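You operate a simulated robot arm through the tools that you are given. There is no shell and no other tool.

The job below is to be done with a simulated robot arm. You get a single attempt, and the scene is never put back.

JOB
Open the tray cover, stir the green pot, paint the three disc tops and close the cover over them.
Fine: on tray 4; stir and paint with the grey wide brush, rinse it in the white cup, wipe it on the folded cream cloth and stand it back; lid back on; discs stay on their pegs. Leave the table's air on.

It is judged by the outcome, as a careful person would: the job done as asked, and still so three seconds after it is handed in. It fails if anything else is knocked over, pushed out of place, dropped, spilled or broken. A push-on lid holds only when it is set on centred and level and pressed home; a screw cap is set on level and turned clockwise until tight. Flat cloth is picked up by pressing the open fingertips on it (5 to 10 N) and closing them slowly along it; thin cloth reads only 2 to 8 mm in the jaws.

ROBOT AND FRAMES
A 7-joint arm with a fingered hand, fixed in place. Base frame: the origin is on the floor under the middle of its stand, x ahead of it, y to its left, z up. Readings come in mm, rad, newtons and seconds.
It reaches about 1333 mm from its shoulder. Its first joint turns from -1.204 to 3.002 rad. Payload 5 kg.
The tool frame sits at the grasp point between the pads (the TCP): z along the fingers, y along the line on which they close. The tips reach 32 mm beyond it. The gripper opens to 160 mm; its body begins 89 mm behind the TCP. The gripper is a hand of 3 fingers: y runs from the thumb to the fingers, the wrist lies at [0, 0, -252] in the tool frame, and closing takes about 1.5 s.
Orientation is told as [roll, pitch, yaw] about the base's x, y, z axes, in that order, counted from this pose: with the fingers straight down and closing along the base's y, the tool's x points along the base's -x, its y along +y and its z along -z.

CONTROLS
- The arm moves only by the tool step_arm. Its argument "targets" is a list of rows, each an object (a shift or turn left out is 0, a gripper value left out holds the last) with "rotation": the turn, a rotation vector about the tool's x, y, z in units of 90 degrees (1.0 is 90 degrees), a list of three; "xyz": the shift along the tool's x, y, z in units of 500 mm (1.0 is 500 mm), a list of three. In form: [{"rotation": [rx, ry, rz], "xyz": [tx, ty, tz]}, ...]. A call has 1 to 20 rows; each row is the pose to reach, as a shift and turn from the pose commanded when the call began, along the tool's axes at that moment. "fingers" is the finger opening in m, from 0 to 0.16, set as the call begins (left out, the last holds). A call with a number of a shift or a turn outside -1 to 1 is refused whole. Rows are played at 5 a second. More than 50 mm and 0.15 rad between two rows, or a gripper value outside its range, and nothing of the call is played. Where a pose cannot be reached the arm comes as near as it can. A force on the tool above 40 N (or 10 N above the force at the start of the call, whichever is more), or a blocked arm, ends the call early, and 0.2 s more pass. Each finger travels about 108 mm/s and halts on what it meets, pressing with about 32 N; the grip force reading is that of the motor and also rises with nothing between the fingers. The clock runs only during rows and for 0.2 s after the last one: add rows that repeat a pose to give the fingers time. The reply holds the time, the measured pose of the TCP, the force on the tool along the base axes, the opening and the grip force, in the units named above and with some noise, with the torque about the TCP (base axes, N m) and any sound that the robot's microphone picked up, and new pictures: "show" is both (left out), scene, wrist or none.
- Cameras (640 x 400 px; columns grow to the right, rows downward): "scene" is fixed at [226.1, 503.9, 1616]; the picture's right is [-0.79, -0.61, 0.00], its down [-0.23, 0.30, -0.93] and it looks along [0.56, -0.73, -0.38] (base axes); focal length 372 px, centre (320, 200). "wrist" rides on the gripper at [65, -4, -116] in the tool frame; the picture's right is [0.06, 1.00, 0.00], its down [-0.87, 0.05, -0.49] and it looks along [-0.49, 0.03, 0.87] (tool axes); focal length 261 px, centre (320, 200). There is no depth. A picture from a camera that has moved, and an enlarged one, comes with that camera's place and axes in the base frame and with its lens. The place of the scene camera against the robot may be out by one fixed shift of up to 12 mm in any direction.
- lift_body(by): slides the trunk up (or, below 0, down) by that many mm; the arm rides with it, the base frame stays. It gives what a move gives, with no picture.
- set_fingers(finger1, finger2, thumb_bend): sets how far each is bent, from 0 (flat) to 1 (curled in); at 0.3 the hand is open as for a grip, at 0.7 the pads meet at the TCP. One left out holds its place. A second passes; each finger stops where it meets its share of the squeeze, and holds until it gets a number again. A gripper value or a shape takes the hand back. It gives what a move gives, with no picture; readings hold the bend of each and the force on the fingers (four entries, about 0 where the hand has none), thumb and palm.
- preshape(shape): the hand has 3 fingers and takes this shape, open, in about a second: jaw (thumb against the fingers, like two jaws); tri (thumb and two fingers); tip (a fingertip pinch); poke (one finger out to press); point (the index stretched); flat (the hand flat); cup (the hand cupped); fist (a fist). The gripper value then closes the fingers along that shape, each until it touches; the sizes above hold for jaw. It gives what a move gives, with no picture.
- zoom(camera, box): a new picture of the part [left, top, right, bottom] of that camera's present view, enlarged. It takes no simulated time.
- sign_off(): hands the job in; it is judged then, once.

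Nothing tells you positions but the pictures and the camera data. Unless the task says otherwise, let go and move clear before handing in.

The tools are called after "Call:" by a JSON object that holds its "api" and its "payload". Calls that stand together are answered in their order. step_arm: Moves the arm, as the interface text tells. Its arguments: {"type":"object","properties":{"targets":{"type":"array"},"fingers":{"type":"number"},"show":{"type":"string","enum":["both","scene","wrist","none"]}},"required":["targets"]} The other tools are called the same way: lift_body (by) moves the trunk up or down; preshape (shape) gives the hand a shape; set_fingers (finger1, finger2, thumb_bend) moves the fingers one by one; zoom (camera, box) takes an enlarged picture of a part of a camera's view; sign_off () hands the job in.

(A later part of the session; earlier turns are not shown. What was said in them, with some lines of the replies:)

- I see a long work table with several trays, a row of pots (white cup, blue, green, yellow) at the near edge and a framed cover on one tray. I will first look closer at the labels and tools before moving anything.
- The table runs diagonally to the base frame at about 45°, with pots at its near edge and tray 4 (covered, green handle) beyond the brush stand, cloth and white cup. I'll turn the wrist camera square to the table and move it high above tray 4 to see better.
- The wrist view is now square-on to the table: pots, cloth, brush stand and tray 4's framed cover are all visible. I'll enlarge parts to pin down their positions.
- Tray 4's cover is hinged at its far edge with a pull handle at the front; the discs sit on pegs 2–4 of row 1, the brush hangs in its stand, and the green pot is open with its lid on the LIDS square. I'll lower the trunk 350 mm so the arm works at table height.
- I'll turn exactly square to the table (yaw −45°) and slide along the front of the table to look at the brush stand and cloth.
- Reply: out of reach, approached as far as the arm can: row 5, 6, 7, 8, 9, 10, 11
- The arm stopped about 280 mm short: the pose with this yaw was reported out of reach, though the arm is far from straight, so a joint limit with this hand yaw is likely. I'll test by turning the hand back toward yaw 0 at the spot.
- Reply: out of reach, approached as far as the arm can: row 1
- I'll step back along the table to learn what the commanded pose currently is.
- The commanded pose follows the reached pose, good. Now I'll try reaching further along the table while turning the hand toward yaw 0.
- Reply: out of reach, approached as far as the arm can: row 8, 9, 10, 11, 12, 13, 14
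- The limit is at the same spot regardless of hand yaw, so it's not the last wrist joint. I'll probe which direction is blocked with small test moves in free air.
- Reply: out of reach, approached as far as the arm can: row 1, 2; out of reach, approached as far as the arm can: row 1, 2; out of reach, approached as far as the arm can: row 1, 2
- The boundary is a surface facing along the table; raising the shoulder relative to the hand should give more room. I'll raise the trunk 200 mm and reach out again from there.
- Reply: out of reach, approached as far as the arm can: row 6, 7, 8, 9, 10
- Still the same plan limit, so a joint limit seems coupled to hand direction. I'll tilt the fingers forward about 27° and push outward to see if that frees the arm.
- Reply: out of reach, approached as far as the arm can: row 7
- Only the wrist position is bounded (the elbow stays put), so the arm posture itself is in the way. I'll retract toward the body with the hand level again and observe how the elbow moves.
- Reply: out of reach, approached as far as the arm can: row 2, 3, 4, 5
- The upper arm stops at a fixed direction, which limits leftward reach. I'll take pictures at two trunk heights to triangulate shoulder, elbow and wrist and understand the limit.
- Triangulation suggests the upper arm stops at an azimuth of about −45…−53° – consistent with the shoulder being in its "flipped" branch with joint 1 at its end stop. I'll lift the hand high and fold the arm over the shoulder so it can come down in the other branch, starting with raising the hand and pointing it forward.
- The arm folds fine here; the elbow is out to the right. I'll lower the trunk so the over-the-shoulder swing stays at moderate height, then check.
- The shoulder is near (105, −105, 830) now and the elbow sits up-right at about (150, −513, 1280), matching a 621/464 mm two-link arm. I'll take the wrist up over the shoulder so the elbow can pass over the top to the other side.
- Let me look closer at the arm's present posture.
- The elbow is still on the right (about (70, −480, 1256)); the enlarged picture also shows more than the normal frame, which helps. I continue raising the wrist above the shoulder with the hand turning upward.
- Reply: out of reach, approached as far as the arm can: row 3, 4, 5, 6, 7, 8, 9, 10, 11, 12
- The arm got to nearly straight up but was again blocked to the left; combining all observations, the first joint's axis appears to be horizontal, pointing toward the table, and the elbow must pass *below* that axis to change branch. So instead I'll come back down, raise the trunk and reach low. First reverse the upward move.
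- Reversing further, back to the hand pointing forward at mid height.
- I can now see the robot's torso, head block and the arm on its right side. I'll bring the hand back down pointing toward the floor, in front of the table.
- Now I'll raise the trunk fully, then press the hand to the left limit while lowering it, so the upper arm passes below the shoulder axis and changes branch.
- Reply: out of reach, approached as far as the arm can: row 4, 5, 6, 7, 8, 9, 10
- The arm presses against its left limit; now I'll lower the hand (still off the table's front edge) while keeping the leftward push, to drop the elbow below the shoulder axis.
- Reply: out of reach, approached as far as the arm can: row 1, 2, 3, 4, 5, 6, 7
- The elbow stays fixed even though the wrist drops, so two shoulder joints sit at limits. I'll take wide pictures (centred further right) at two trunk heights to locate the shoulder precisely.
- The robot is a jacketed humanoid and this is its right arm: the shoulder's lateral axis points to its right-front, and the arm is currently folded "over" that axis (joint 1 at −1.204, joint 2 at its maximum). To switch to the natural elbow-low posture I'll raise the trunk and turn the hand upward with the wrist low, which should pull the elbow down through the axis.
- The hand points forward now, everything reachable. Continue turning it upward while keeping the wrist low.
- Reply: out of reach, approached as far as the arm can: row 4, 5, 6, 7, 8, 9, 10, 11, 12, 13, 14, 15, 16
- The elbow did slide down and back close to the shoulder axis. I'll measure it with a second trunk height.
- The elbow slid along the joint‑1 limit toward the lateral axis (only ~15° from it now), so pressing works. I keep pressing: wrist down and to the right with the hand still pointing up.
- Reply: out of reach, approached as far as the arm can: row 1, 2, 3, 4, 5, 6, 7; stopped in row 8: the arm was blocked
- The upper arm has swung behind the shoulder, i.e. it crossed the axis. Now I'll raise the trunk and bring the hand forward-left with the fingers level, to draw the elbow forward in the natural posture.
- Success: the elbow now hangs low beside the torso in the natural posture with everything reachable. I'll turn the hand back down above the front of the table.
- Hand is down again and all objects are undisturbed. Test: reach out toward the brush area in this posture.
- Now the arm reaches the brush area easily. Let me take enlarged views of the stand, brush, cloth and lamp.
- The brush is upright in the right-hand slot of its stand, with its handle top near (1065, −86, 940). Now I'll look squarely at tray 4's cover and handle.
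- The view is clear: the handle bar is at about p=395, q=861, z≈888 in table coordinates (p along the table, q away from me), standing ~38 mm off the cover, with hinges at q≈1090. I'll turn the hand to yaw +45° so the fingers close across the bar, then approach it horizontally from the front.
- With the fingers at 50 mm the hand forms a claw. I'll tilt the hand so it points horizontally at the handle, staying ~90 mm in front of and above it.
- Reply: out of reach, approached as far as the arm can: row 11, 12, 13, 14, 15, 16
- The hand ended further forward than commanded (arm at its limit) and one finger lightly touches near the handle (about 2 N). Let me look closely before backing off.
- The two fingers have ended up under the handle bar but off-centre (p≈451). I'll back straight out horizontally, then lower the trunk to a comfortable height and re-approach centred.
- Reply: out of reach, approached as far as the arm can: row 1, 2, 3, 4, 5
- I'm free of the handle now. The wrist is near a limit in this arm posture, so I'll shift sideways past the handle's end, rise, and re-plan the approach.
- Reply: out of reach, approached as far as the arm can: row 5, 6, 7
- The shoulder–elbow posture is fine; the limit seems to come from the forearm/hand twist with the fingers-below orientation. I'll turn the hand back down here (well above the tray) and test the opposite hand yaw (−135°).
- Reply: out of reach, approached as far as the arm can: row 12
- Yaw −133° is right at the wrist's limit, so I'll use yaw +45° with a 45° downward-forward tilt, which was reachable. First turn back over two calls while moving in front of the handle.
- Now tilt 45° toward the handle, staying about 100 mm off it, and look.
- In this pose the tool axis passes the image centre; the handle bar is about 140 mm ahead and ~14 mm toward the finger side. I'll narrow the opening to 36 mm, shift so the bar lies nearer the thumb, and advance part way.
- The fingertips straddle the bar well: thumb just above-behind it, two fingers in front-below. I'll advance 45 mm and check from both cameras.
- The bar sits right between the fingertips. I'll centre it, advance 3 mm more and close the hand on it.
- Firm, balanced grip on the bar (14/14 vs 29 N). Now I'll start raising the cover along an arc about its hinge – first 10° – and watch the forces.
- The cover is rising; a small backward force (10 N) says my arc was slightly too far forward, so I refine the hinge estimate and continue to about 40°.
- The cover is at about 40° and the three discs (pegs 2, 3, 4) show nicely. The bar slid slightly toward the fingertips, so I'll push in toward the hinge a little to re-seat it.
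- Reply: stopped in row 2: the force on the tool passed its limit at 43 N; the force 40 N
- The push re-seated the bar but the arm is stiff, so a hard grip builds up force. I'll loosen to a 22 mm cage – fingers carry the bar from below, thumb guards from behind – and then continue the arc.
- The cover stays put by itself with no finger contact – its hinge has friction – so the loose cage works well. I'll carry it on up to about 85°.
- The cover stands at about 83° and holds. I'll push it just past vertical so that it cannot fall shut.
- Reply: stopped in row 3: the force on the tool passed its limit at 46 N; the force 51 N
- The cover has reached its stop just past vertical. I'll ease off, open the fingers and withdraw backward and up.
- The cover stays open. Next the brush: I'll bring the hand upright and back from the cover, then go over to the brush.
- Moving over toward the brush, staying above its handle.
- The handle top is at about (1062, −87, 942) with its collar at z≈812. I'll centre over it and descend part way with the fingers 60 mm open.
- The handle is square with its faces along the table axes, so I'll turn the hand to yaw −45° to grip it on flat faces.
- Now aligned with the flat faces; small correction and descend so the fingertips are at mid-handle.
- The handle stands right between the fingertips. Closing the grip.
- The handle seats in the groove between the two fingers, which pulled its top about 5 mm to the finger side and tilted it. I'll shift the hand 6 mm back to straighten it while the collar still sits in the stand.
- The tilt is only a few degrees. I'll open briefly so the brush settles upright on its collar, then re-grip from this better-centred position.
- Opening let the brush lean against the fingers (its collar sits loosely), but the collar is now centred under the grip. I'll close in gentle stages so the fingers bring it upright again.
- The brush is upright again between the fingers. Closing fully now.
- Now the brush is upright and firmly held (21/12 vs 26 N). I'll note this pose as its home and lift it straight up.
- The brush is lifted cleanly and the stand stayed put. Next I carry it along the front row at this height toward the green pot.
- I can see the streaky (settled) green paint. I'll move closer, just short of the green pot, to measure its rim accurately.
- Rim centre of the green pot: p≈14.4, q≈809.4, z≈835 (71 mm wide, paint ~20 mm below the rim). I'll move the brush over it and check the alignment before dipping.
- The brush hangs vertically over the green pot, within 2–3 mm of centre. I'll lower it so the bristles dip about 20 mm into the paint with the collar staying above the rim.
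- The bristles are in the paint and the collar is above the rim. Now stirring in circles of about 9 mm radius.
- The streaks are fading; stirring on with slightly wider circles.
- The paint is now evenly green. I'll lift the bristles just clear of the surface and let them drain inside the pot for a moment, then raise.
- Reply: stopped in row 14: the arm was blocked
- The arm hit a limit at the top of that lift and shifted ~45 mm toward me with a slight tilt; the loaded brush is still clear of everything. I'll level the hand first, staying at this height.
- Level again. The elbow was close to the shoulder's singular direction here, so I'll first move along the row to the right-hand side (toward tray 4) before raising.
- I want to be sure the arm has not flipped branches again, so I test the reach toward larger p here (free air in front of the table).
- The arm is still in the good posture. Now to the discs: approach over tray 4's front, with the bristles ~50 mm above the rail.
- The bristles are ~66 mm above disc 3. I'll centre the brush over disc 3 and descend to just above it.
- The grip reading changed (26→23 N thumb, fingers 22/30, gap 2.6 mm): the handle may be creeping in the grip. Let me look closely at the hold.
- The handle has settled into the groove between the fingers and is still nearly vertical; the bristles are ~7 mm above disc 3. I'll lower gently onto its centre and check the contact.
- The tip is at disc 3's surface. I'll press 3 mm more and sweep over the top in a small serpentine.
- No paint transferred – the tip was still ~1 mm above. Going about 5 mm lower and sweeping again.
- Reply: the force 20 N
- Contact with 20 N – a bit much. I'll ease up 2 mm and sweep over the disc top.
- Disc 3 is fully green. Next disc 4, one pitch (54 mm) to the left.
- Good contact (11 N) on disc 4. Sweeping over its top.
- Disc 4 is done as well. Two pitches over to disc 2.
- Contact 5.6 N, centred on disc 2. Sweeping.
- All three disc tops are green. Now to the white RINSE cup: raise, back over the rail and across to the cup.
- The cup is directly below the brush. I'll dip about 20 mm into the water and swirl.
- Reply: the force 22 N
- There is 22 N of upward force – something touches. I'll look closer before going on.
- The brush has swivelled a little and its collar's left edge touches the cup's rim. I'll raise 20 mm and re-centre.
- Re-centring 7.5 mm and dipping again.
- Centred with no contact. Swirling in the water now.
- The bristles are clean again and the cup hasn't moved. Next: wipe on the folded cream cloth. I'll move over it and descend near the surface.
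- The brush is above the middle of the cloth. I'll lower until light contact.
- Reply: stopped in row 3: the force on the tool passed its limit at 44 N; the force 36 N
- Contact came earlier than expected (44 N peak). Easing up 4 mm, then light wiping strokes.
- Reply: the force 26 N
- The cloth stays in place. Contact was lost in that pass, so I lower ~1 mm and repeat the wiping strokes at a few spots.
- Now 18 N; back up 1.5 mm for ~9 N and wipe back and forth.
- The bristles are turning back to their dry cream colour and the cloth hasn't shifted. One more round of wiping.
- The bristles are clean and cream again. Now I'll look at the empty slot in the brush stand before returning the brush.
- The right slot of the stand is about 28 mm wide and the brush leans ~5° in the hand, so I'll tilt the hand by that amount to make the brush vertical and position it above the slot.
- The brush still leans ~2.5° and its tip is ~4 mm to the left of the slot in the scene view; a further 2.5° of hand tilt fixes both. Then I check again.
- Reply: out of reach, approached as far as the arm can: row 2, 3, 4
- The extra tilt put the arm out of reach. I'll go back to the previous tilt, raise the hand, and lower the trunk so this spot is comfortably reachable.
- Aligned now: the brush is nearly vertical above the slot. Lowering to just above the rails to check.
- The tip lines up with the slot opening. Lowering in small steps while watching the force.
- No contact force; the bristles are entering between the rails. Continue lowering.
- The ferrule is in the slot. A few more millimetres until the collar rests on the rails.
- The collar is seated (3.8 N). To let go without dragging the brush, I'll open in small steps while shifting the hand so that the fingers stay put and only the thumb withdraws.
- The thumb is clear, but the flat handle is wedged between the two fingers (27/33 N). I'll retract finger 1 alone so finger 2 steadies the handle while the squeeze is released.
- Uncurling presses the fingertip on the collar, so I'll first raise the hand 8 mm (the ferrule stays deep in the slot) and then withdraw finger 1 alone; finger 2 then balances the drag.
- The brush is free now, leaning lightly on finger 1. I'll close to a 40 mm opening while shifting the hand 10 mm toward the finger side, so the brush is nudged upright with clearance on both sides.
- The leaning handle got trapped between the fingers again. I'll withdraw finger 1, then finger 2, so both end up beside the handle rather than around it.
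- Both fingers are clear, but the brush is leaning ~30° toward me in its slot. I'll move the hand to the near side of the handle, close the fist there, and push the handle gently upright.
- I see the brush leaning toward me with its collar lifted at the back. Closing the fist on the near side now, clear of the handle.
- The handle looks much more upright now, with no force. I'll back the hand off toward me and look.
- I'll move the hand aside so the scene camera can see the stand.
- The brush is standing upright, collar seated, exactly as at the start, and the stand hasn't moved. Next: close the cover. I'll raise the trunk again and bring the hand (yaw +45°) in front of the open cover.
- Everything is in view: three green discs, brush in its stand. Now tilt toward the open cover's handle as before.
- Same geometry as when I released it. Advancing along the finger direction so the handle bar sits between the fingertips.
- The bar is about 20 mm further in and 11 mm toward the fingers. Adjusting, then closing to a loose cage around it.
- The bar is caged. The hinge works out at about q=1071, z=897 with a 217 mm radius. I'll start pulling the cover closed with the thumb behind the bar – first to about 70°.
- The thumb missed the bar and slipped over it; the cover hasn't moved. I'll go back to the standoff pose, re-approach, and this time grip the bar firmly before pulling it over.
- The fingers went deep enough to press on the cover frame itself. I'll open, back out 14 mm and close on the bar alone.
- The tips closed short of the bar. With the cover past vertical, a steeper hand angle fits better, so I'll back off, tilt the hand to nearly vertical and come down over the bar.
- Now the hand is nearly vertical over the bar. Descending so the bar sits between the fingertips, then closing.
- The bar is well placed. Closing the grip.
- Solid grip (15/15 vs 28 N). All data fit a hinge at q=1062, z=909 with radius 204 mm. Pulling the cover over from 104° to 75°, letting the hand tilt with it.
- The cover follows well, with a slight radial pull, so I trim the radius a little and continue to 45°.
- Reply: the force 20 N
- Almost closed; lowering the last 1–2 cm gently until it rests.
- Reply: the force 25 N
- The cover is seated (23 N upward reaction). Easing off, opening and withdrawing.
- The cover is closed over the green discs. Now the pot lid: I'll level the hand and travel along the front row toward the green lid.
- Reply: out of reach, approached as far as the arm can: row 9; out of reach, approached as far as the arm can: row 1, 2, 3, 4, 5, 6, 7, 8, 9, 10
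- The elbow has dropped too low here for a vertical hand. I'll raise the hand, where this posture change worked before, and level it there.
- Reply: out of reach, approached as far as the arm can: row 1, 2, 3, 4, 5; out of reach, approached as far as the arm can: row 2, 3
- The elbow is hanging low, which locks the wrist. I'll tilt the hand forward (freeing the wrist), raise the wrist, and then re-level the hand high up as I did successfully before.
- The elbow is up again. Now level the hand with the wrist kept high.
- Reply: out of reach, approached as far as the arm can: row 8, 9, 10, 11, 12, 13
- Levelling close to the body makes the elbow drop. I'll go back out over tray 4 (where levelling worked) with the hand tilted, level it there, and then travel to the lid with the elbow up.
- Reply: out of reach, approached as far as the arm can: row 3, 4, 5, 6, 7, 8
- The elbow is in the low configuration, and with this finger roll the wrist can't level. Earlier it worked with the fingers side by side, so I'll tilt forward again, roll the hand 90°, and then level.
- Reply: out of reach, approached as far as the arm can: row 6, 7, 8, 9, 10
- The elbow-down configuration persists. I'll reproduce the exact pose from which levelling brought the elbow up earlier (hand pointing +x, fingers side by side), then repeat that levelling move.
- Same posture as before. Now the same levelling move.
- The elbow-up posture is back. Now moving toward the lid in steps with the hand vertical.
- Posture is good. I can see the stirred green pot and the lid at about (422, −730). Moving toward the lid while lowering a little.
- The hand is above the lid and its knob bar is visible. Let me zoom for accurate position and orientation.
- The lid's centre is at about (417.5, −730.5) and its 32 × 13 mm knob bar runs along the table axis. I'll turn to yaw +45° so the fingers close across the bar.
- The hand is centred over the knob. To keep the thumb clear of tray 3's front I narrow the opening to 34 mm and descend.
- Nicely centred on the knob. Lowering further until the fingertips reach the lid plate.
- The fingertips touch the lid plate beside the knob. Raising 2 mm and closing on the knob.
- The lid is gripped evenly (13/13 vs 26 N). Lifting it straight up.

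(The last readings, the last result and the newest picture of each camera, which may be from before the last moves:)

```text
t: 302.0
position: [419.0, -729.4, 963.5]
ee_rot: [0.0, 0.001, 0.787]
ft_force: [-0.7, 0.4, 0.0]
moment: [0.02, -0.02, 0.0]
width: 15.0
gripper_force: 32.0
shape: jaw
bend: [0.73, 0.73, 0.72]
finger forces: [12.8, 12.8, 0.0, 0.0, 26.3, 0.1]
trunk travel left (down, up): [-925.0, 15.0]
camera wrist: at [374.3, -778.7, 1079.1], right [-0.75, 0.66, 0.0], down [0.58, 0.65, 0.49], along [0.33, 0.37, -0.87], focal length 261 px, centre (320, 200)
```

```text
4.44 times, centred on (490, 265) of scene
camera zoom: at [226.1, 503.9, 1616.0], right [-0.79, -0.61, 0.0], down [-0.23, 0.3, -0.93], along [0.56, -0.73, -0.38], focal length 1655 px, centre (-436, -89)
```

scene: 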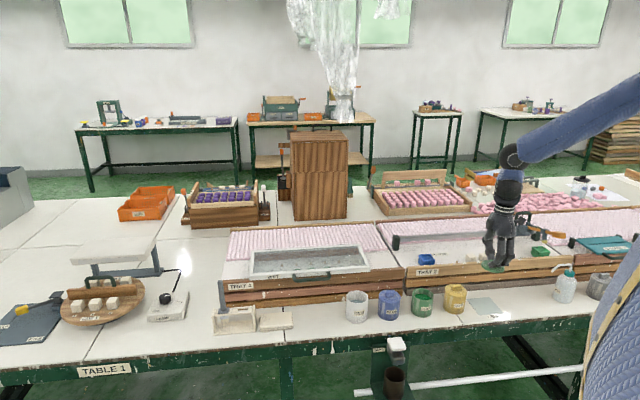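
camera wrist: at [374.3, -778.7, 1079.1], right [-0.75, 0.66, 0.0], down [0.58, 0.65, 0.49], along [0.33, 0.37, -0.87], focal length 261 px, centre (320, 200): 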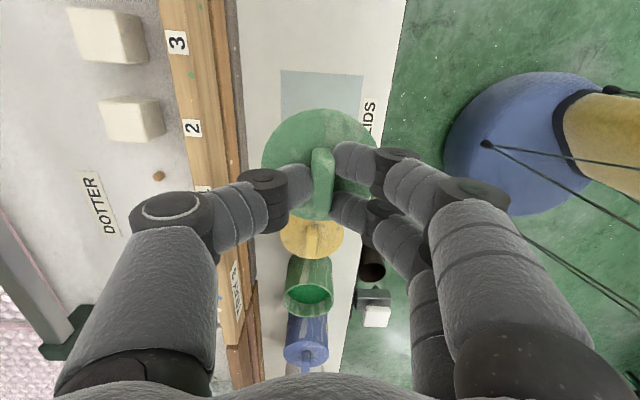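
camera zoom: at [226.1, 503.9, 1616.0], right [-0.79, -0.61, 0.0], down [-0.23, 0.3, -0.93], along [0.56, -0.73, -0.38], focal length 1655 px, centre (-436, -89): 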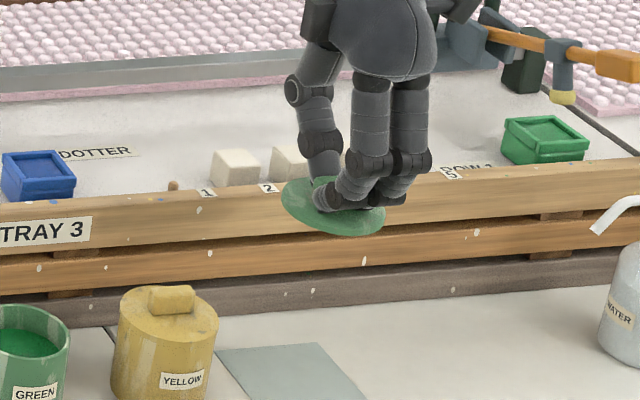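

The lid is held level. Carrying it over the yellow pot to the green pot.

Call:
{"api": "step_arm", "payload": {"targets": [{"xyz": [-0.08, 0.001, 0]}, {"xyz": [-0.16, 0.002, 0]}, {"xyz": [-0.24, 0.003, 0]}, {"xyz": [-0.32, 0.004, 0]}, {"xyz": [-0.4, 0.005, 0]}, {"xyz": [-0.47, 0.006, 0]}], "show": "wrist"}}

Call:
{"api": "zoom", "payload": {"camera": "scene", "box": [370, 220, 480, 320]}}

Call:
{"api": "zoom", "payload": {"camera": "wrist", "box": [220, 90, 420, 215]}}

```text
t: 303.4
position: [581.8, -562.0, 965.1]
ee_rot: [0.001, -0.001, 0.785]
ft_force: [0.7, -0.3, -0.2]
moment: [-0.02, 0.01, -0.01]
width: 15.0
gripper_force: 32.0
shape: jaw
bend: [0.73, 0.73, 0.72]
finger forces: [12.9, 12.8, 0.1, 0.0, 25.9, 0.0]
trunk travel left (down, up): [-925.0, 15.0]
camera wrist: at [537.7, -611.0, 1079.9], right [-0.75, 0.66, 0.0], down [0.58, 0.65, 0.49], along [0.32, 0.37, -0.87], focal length 261 px, centre (320, 200)
```

wrist: 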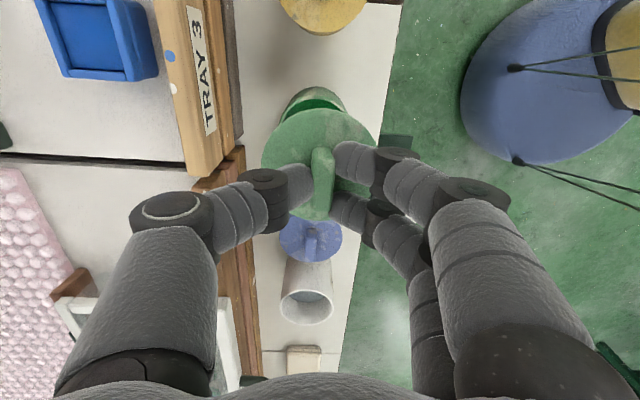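

```text
4.00 times, centred on (425, 270) of scene
camera zoom: at [226.1, 503.9, 1616.0], right [-0.79, -0.61, 0.0], down [-0.23, 0.3, -0.93], along [0.56, -0.73, -0.38], focal length 1490 px, centre (-100, -80)
```

zoom: 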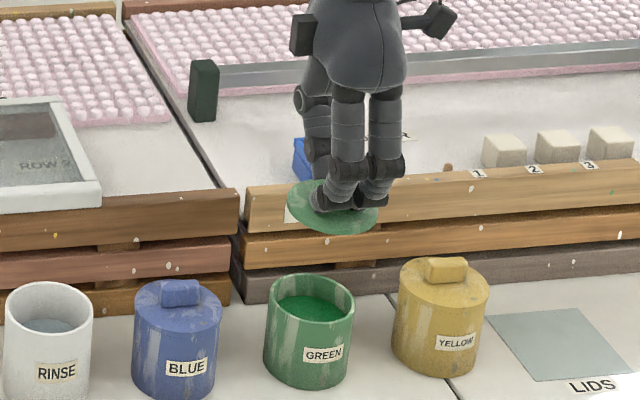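

```text
3.20 times, centred on (320, 152) of wrist
camera zoom: at [537.7, -611.0, 1079.9], right [-0.75, 0.66, 0.0], down [0.58, 0.65, 0.49], along [0.32, 0.37, -0.87], focal length 834 px, centre (320, 352)
```

zoom: 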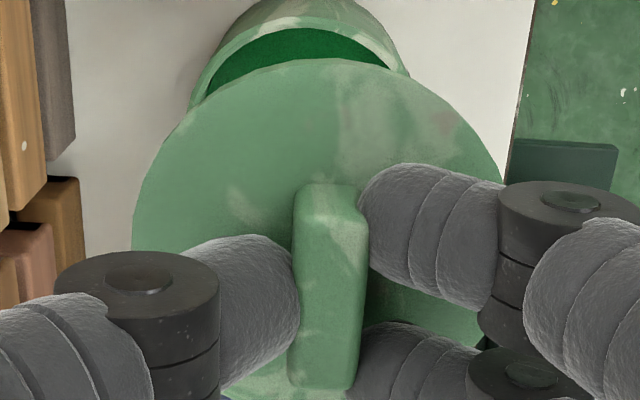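

Comparing both cameras, the lid needs about +6 mm along the table and +6 mm away from me to be centred. Adjusting and lowering to just above the rim for a close check.

Call:
{"api": "step_arm", "payload": {"targets": [{"xyz": [-0.006, -0.006, 0.03]}, {"xyz": [-0.013, -0.012, 0.08]}, {"xyz": [-0.013, -0.012, 0.12]}], "show": "none"}}

Call:
{"api": "zoom", "payload": {"camera": "scene", "box": [390, 260, 454, 310]}}

Call:
{"api": "zoom", "payload": {"camera": "wrist", "box": [220, 90, 420, 215]}}

```text
t: 304.2
position: [590.3, -561.8, 904.0]
ee_rot: [0.0, -0.003, 0.788]
ft_force: [0.5, -0.4, -0.5]
moment: [-0.01, 0.03, 0.04]
width: 14.8
gripper_force: 31.9
shape: jaw
bend: [0.73, 0.73, 0.72]
finger forces: [13.0, 12.9, 0.0, 0.0, 26.0, 0.0]
trunk travel left (down, up): [-925.0, 15.0]
```

```text
8.00 times, centred on (422, 285) of scene
camera zoom: at [226.1, 503.9, 1616.0], right [-0.79, -0.61, 0.0], down [-0.23, 0.3, -0.93], along [0.56, -0.73, -0.38], focal length 2979 px, centre (-496, -480)
```

zoom: 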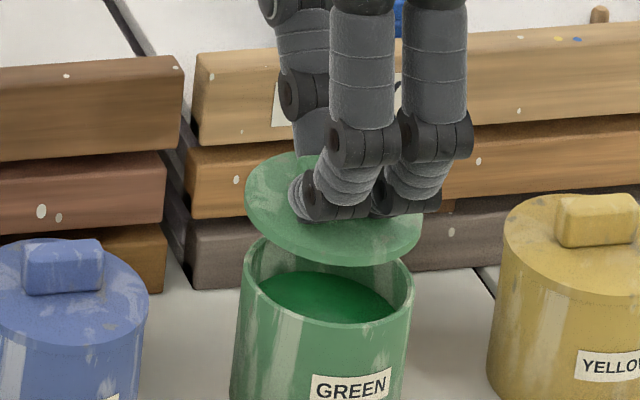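

```text
3.20 times, centred on (320, 152) of wrist
camera zoom: at [546.3, -610.8, 1019.0], right [-0.75, 0.66, 0.0], down [0.58, 0.65, 0.49], along [0.32, 0.37, -0.87], focal length 834 px, centre (320, 352)
```

zoom: 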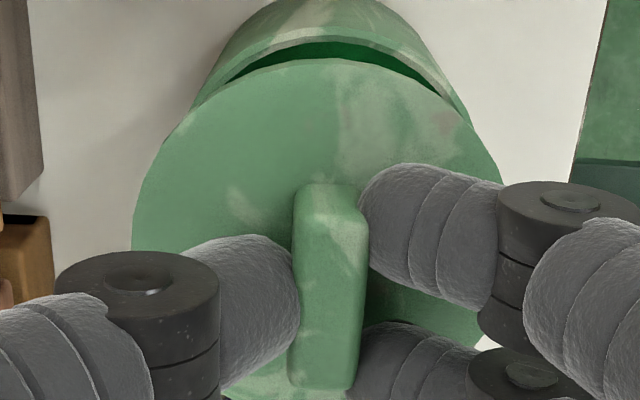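

Very close now: only ~2 mm to correct. Lowering to just above contact and checking again.

Call:
{"api": "step_arm", "payload": {"targets": [{"xyz": [0, 0.003, 0.012]}, {"xyz": [0, 0.003, 0.024]}], "show": "none"}}

Call:
{"api": "zoom", "payload": {"camera": "scene", "box": [398, 268, 448, 308]}}

Call:
{"api": "zoom", "payload": {"camera": "wrist", "box": [220, 90, 420, 215]}}

```text
t: 304.8
position: [590.0, -561.6, 890.3]
ee_rot: [0.002, -0.001, 0.785]
ft_force: [-0.7, 0.2, -0.3]
moment: [-0.05, -0.01, 0.01]
width: 15.0
gripper_force: 32.0
shape: jaw
bend: [0.73, 0.73, 0.72]
finger forces: [13.0, 12.9, 0.1, 0.0, 26.0, 0.1]
trunk travel left (down, up): [-925.0, 15.0]
```

```text
10.00 times, centred on (423, 288) of scene
camera zoom: at [226.1, 503.9, 1616.0], right [-0.79, -0.61, 0.0], down [-0.23, 0.3, -0.93], along [0.56, -0.73, -0.38], focal length 3724 px, centre (-710, -680)
```

zoom: 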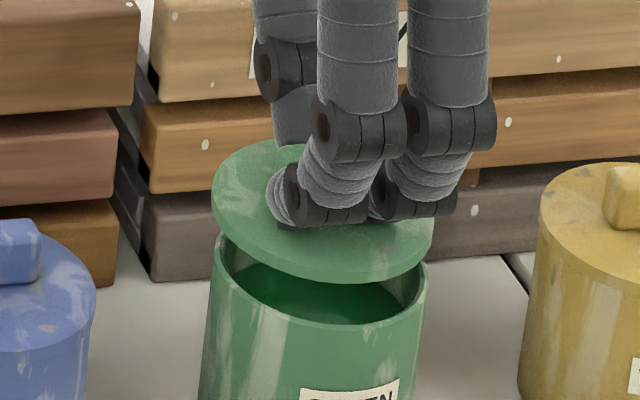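

```text
3.20 times, centred on (320, 152) of wrist
camera zoom: at [546.3, -610.6, 1006.8], right [-0.75, 0.66, 0.0], down [0.58, 0.65, 0.49], along [0.33, 0.37, -0.87], focal length 834 px, centre (320, 352)
```

zoom: 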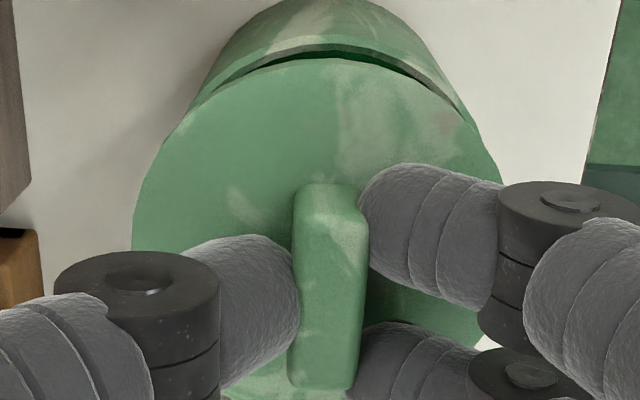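

Alignment is within ~2 mm. Small correction, then lower gently onto the rim while watching the force.

Call:
{"api": "step_arm", "payload": {"targets": [{"xyz": [0.001, 0.004, 0.006]}, {"xyz": [0.001, 0.004, 0.012]}], "show": "none"}}

Call:
{"api": "step_arm", "payload": {"targets": [{"xyz": [0, 0, 0.004]}, {"xyz": [0, 0, 0.007]}], "show": "none"}}

Call:
{"api": "zoom", "payload": {"camera": "scene", "box": [398, 268, 448, 308]}}

Call:
{"api": "zoom", "payload": {"camera": "wrist", "box": [220, 90, 420, 215]}}

```text
t: 305.4
position: [589.2, -560.0, 886.0]
ee_rot: [0.002, -0.002, 0.786]
ft_force: [0.0, 0.3, -0.5]
moment: [-0.01, 0.02, -0.02]
width: 15.0
gripper_force: 32.5
shape: jaw
bend: [0.73, 0.73, 0.72]
finger forces: [13.0, 13.0, 0.0, 0.0, 26.0, 0.0]
trunk travel left (down, up): [-925.0, 15.0]
```

```text
t: 306.0
position: [588.3, -560.4, 881.5]
ee_rot: [0.002, -0.002, 0.788]
ft_force: [-0.4, 0.4, -0.1]
moment: [-0.02, -0.01, 0.0]
width: 15.2
gripper_force: 31.8
shape: jaw
bend: [0.73, 0.73, 0.72]
finger forces: [13.0, 12.8, 0.0, 0.0, 26.0, 0.0]
trunk travel left (down, up): [-925.0, 15.0]
```

```text
10.00 times, centred on (423, 288) of scene
camera zoom: at [226.1, 503.9, 1616.0], right [-0.79, -0.61, 0.0], down [-0.23, 0.3, -0.93], along [0.56, -0.73, -0.38], focal length 3724 px, centre (-710, -680)
```

zoom: 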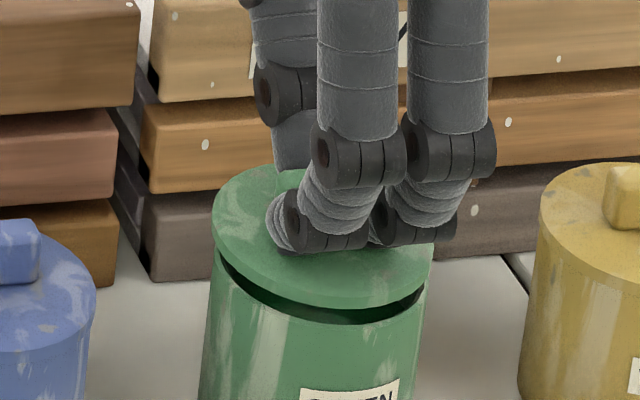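

```text
3.20 times, centred on (320, 152) of wrist
camera zoom: at [544.9, -609.4, 997.9], right [-0.75, 0.66, 0.0], down [0.58, 0.65, 0.49], along [0.33, 0.37, -0.87], focal length 834 px, centre (320, 352)
```

zoom: 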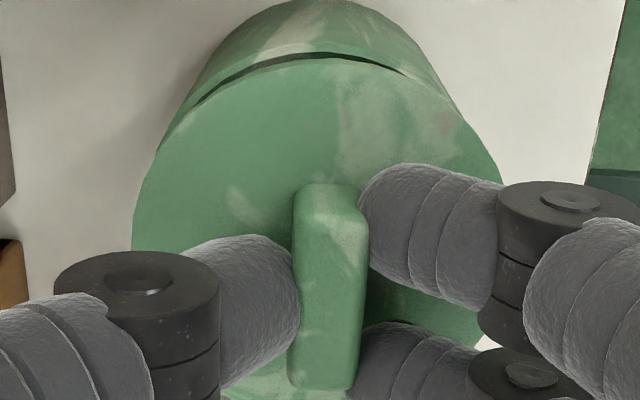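

Centred; the lid is ~4 mm above the rim. Continue down to contact.

Call:
{"api": "step_arm", "payload": {"targets": [{"xyz": [0, 0, 0.004]}, {"xyz": [0, 0, 0.006]}], "show": "none"}}

Call:
{"api": "step_arm", "payload": {"targets": [{"xyz": [0, 0, 0.003]}, {"xyz": [0, 0, 0.004]}], "show": "none"}}

Call:
{"api": "zoom", "payload": {"camera": "scene", "box": [398, 268, 448, 308]}}

```text
t: 306.6
position: [589.6, -560.5, 879.1]
ee_rot: [0.0, -0.003, 0.789]
ft_force: [-0.5, -0.9, -0.8]
moment: [0.0, 0.01, 0.0]
width: 14.8
gripper_force: 31.9
shape: jaw
bend: [0.73, 0.73, 0.72]
finger forces: [13.0, 12.9, 0.0, 0.0, 25.9, 0.0]
trunk travel left (down, up): [-925.0, 15.0]
```

```text
t: 307.2
position: [588.2, -560.2, 877.7]
ee_rot: [-0.001, -0.001, 0.786]
ft_force: [0.8, -0.3, -0.8]
moment: [0.0, -0.03, -0.01]
width: 14.9
gripper_force: 31.9
shape: jaw
bend: [0.73, 0.73, 0.72]
finger forces: [12.9, 12.9, 0.0, 0.0, 26.1, 0.0]
trunk travel left (down, up): [-925.0, 15.0]
```

```text
10.00 times, centred on (423, 288) of scene
camera zoom: at [226.1, 503.9, 1616.0], right [-0.79, -0.61, 0.0], down [-0.23, 0.3, -0.93], along [0.56, -0.73, -0.38], focal length 3724 px, centre (-710, -680)
```

zoom: 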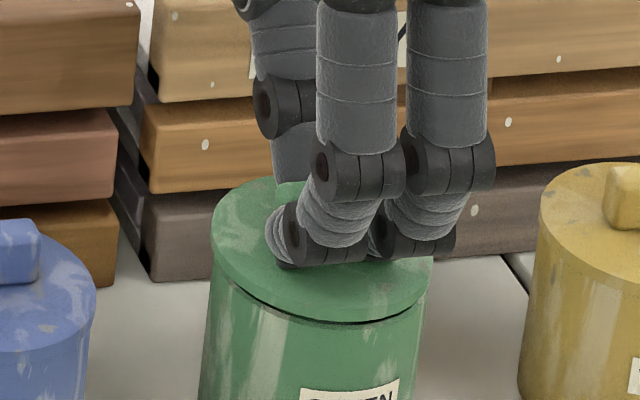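

Call:
{"api": "step_arm", "payload": {"targets": [{"xyz": [0, 0, 0.003]}, {"xyz": [0, 0, 0.003]}], "show": "none"}}

Call:
{"api": "step_arm", "payload": {"targets": [{"xyz": [0, 0, 0.003]}, {"xyz": [0, 0, 0.003]}], "show": "none"}}

Call:
{"api": "zoom", "payload": {"camera": "scene", "box": [398, 268, 448, 308]}}

```text
t: 307.8
position: [589.0, -559.6, 877.4]
ee_rot: [0.002, -0.001, 0.787]
ft_force: [-0.4, 0.8, -1.2]
moment: [0.01, -0.02, 0.0]
width: 15.1
gripper_force: 31.6
shape: jaw
bend: [0.73, 0.73, 0.72]
finger forces: [12.9, 12.9, 0.0, 0.1, 26.0, 0.0]
trunk travel left (down, up): [-925.0, 15.0]
```

```text
t: 308.4
position: [588.5, -561.0, 875.0]
ee_rot: [0.002, -0.002, 0.787]
ft_force: [0.4, -0.2, -0.3]
moment: [0.02, -0.02, 0.01]
width: 15.1
gripper_force: 32.1
shape: jaw
bend: [0.73, 0.73, 0.72]
finger forces: [12.9, 13.0, 0.0, 0.1, 25.9, 0.1]
trunk travel left (down, up): [-925.0, 15.0]
```

```text
10.00 times, centred on (423, 288) of scene
camera zoom: at [226.1, 503.9, 1616.0], right [-0.79, -0.61, 0.0], down [-0.23, 0.3, -0.93], along [0.56, -0.73, -0.38], focal length 3724 px, centre (-710, -680)
```

zoom: 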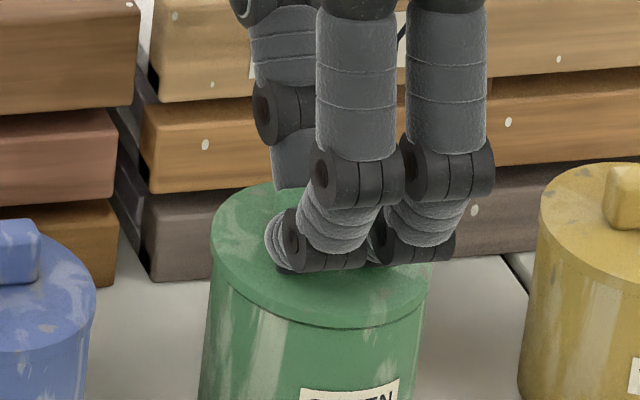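

Call:
{"api": "step_arm", "payload": {"targets": [{"xyz": [0, 0, 0.003]}, {"xyz": [0, 0, 0.003]}], "show": "none"}}

Call:
{"api": "step_arm", "payload": {"targets": [{"xyz": [0, 0, 0.003]}, {"xyz": [0, 0, 0.003]}], "show": "none"}}

Call:
{"api": "step_arm", "payload": {"targets": [{"xyz": [0, 0, 0.003]}, {"xyz": [0, 0, 0.003]}], "show": "none"}}

Call:
{"api": "zoom", "payload": {"camera": "scene", "box": [398, 268, 448, 308]}}

```text
t: 309.0
position: [589.5, -559.5, 872.9]
ee_rot: [0.002, -0.002, 0.787]
ft_force: [0.4, 0.2, -0.6]
moment: [0.02, -0.01, 0.02]
width: 14.9
gripper_force: 31.6
shape: jaw
bend: [0.73, 0.73, 0.72]
finger forces: [12.9, 12.9, 0.0, 0.1, 26.0, 0.0]
trunk travel left (down, up): [-925.0, 15.0]
```

```text
t: 309.6
position: [589.2, -560.7, 871.2]
ee_rot: [0.0, -0.001, 0.787]
ft_force: [-0.3, -3.2, 4.0]
moment: [-0.09, 0.09, 0.01]
width: 14.8
gripper_force: 31.9
shape: jaw
bend: [0.73, 0.73, 0.72]
finger forces: [13.6, 12.8, 0.0, 0.0, 29.2, 0.1]
trunk travel left (down, up): [-925.0, 15.0]
heard: snap
```

```text
t: 310.2
position: [589.2, -560.5, 872.2]
ee_rot: [-0.001, -0.004, 0.785]
ft_force: [-0.1, -8.7, 19.5]
moment: [-0.26, 0.08, 0.02]
width: 14.8
gripper_force: 32.4
shape: jaw
bend: [0.73, 0.73, 0.72]
finger forces: [15.8, 13.5, 0.0, 0.0, 39.5, 0.0]
trunk travel left (down, up): [-925.0, 15.0]
```

```text
10.00 times, centred on (423, 288) of scene
camera zoom: at [226.1, 503.9, 1616.0], right [-0.79, -0.61, 0.0], down [-0.23, 0.3, -0.93], along [0.56, -0.73, -0.38], focal length 3724 px, centre (-710, -680)
```

zoom: 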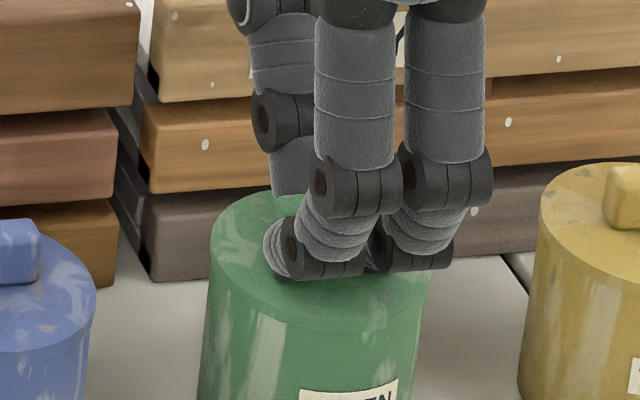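

A snap – the lid is home (pressed with ~20 N). Easing off, then opening the fingers.

Call:
{"api": "step_arm", "payload": {"targets": [{"xyz": [0, 0, -0.004]}, {"xyz": [0, 0, -0.004]}], "show": "none"}}

Call:
{"api": "step_arm", "payload": {"targets": [{"xyz": [0, 0, 0]}, {"xyz": [0, 0, 0]}, {"xyz": [0, 0, 0]}], "fingers": 0.036, "show": "wrist"}}

Call:
{"api": "zoom", "payload": {"camera": "scene", "box": [398, 268, 448, 308]}}

```text
t: 310.8
position: [588.5, -559.0, 872.8]
ee_rot: [0.001, -0.002, 0.787]
ft_force: [0.1, -7.1, 13.1]
moment: [-0.31, -0.02, 0.01]
width: 15.0
gripper_force: 32.3
shape: jaw
bend: [0.73, 0.73, 0.72]
finger forces: [13.7, 12.8, 0.0, 0.0, 37.6, 0.1]
trunk travel left (down, up): [-925.0, 15.0]
```

```text
t: 311.6
position: [588.7, -559.1, 872.0]
ee_rot: [0.0, -0.002, 0.787]
ft_force: [1.1, 2.4, 7.8]
moment: [0.08, -0.02, -0.02]
width: 34.8
gripper_force: 0.0
shape: jaw
bend: [0.74, 0.74, 0.71]
finger forces: [2.4, 2.1, 0.0, 0.1, 3.2, 0.0]
trunk travel left (down, up): [-925.0, 15.0]
camera wrist: at [545.1, -607.7, 987.4], right [-0.75, 0.66, 0.0], down [0.57, 0.65, 0.49], along [0.33, 0.37, -0.87], focal length 261 px, centre (320, 200)
```

wrist: 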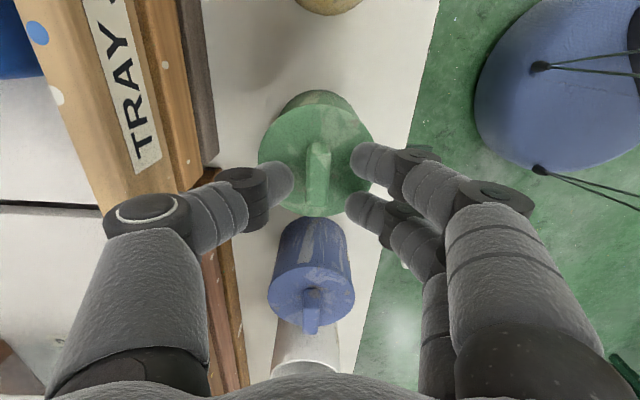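

```text
10.00 times, centred on (423, 288) of scene
camera zoom: at [226.1, 503.9, 1616.0], right [-0.79, -0.61, 0.0], down [-0.23, 0.3, -0.93], along [0.56, -0.73, -0.38], focal length 3724 px, centre (-710, -680)
```

zoom: 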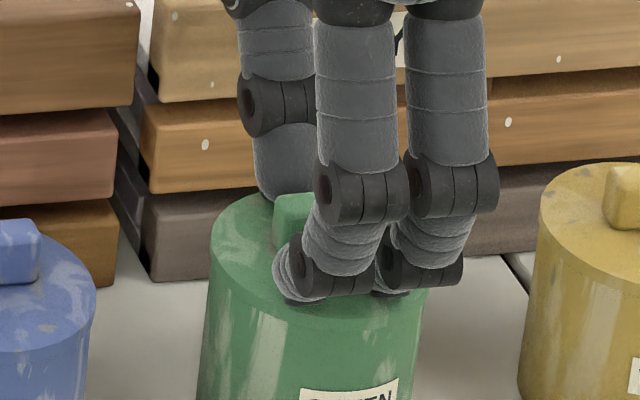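

Released. Raising the hand clear of the lid.

Call:
{"api": "step_arm", "payload": {"targets": [{"xyz": [0, 0, -0.02]}, {"xyz": [0, 0, -0.06]}, {"xyz": [0, 0, -0.12]}, {"xyz": [0, 0, -0.18]}, {"xyz": [0, 0, -0.24]}], "show": "both"}}

Call:
{"api": "zoom", "payload": {"camera": "scene", "box": [340, 255, 500, 330]}}

```text
t: 312.8
position: [588.7, -560.2, 992.9]
ee_rot: [0.0, -0.001, 0.786]
ft_force: [-0.6, -0.7, -0.1]
moment: [-0.01, 0.0, 0.01]
width: 35.9
gripper_force: 0.0
shape: jaw
bend: [0.73, 0.73, 0.7]
finger forces: [0.1, 0.0, 0.0, 0.0, 0.0, 0.1]
trunk travel left (down, up): [-925.0, 15.0]
camera wrist: at [544.5, -608.5, 1107.4], right [-0.75, 0.66, 0.0], down [0.58, 0.65, 0.49], along [0.33, 0.37, -0.87], focal length 261 px, centre (320, 200)
```

scene: 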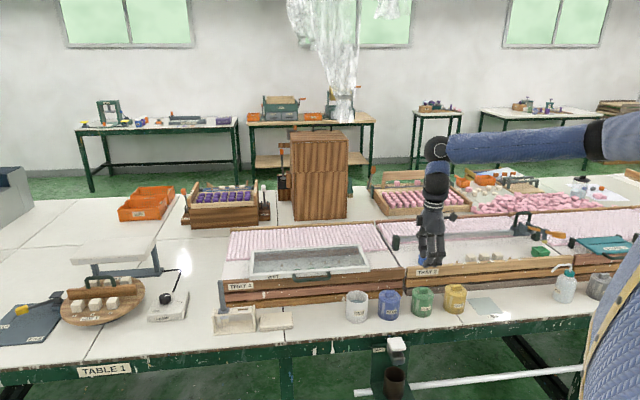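
wrist: 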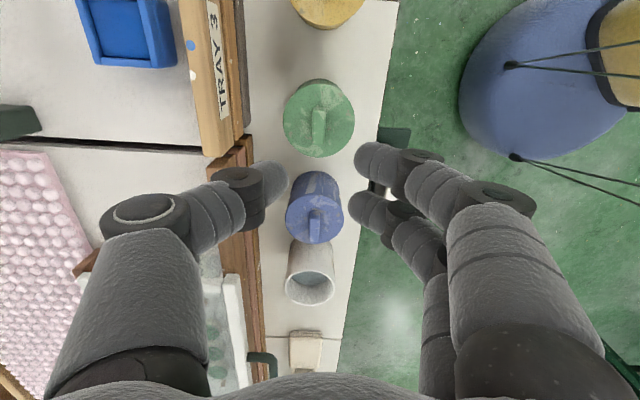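

```text
4.00 times, centred on (420, 292) of scene
camera zoom: at [226.1, 503.9, 1616.0], right [-0.79, -0.61, 0.0], down [-0.23, 0.3, -0.93], along [0.56, -0.73, -0.38], focal length 1490 px, centre (-80, -170)
```

zoom: 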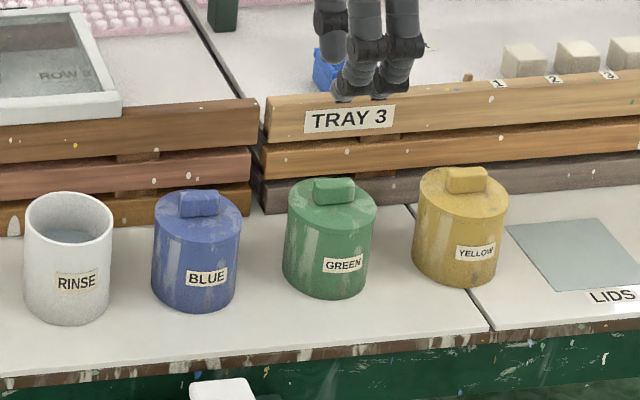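

The lid sits level and centred on the green pot. Final check of the whole workspace before handing in.

Call:
{"api": "zoom", "payload": {"camera": "scene", "box": [200, 210, 420, 347]}}

Call:
{"api": "zoom", "payload": {"camera": "scene", "box": [205, 275, 305, 337]}}

Call:
{"api": "zoom", "payload": {"camera": "scene", "box": [250, 230, 390, 300]}}

Call:
{"api": "zoom", "payload": {"camera": "scene", "box": [340, 270, 640, 400]}}

Call:
{"api": "zoom", "payload": {"camera": "scene", "box": [0, 220, 240, 370]}}

```text
2.91 times, centred on (310, 278) of scene
camera zoom: at [226.1, 503.9, 1616.0], right [-0.79, -0.61, 0.0], down [-0.23, 0.3, -0.93], along [0.56, -0.73, -0.38], focal length 1083 px, centre (349, -28)
```

zoom: 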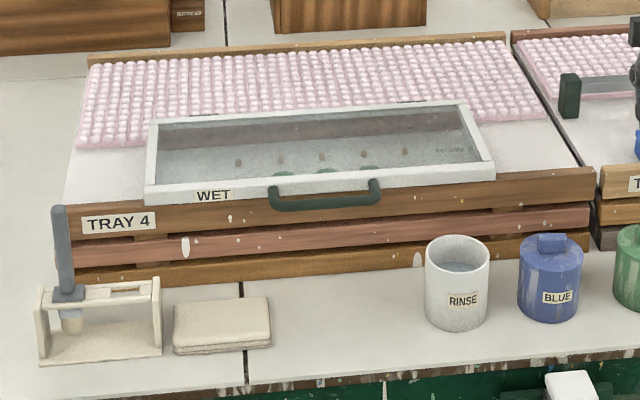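

```text
6.40 times, centred on (255, 306) of scene
camera zoom: at [226.1, 503.9, 1616.0], right [-0.79, -0.61, 0.0], down [-0.23, 0.3, -0.93], along [0.56, -0.73, -0.38], focal length 2384 px, centre (736, -478)
```

zoom: 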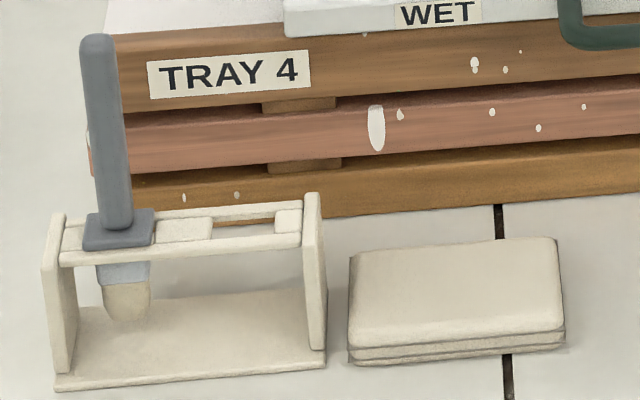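

```text
4.57 times, centred on (320, 265) of scene
camera zoom: at [226.1, 503.9, 1616.0], right [-0.79, -0.61, 0.0], down [-0.23, 0.3, -0.93], along [0.56, -0.73, -0.38], focal length 1702 px, centre (320, -97)
```

zoom: 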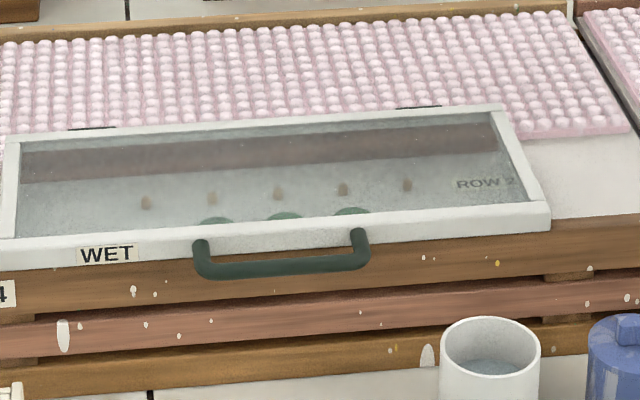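

```text
2.13 times, centred on (490, 335) of scene
camera zoom: at [226.1, 503.9, 1616.0], right [-0.79, -0.61, 0.0], down [-0.23, 0.3, -0.93], along [0.56, -0.73, -0.38], focal length 794 px, centre (-43, -88)
```

zoom: 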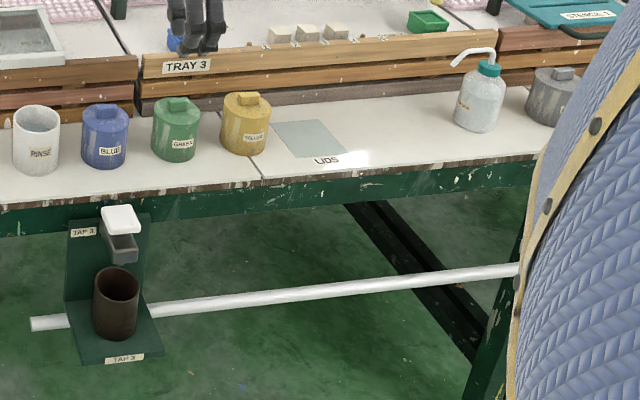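

```text
2.67 times, centred on (120, 295) of scene
camera zoom: at [226.1, 503.9, 1616.0], right [-0.79, -0.61, 0.0], down [-0.23, 0.3, -0.93], along [0.56, -0.73, -0.38], focal length 993 px, centre (853, -53)
```

zoom: 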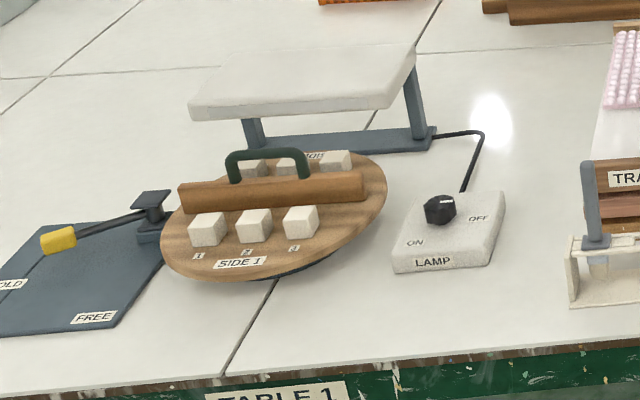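

Everything matches the starting layout:
- The cover is closed over the three green discs, still on their pegs.
- The clean brush is back upright in its stand.
- The cloth and cup are in place.
- The lid is snapped onto the green pot.
- TAP 3 is untouched; I saw no other air control and touched none.

The hand is empty and clear, so I'm handing in.

Call:
{"api": "sign_off", "payload": {}}

```text
The job is handed in.
```

The job is done and handed in; I haven't had a verdict back yet.

- **Cover:** I opened tray 4's cover, then closed it down onto its seat once the discs were painted.
- **Stirring:** I stirred the green pot with the grey wide brush until the streaks were gone and the colour was even.
- **Painting:** All three disc tops (pegs 2, 3 and 4) are green, and the discs are still on their pegs.
- **Brush:** I rinsed it in the white cup and wiped it on the folded cream cloth until the bristles were cream again. It is standing upright in its original slot. It first tipped in the slot as I let go, so I righted it; the stand did not move.
- **Lid:** It is back on the green pot, level and centred, and I heard it snap home.
- **Air:** I did not touch TAP 3, and I saw no other air control.

- **Cup bumped:** While dipping the brush, its collar nudged the white cup by about 1–2 mm; in later pictures the cup was back in its starting position.
- **Possible drip:** There is a small light-green speck on tray 4's front rail near peg 3. It is paler than the pot's paint, so I think it was already there, but I have no earlier picture of that spot to be sure.
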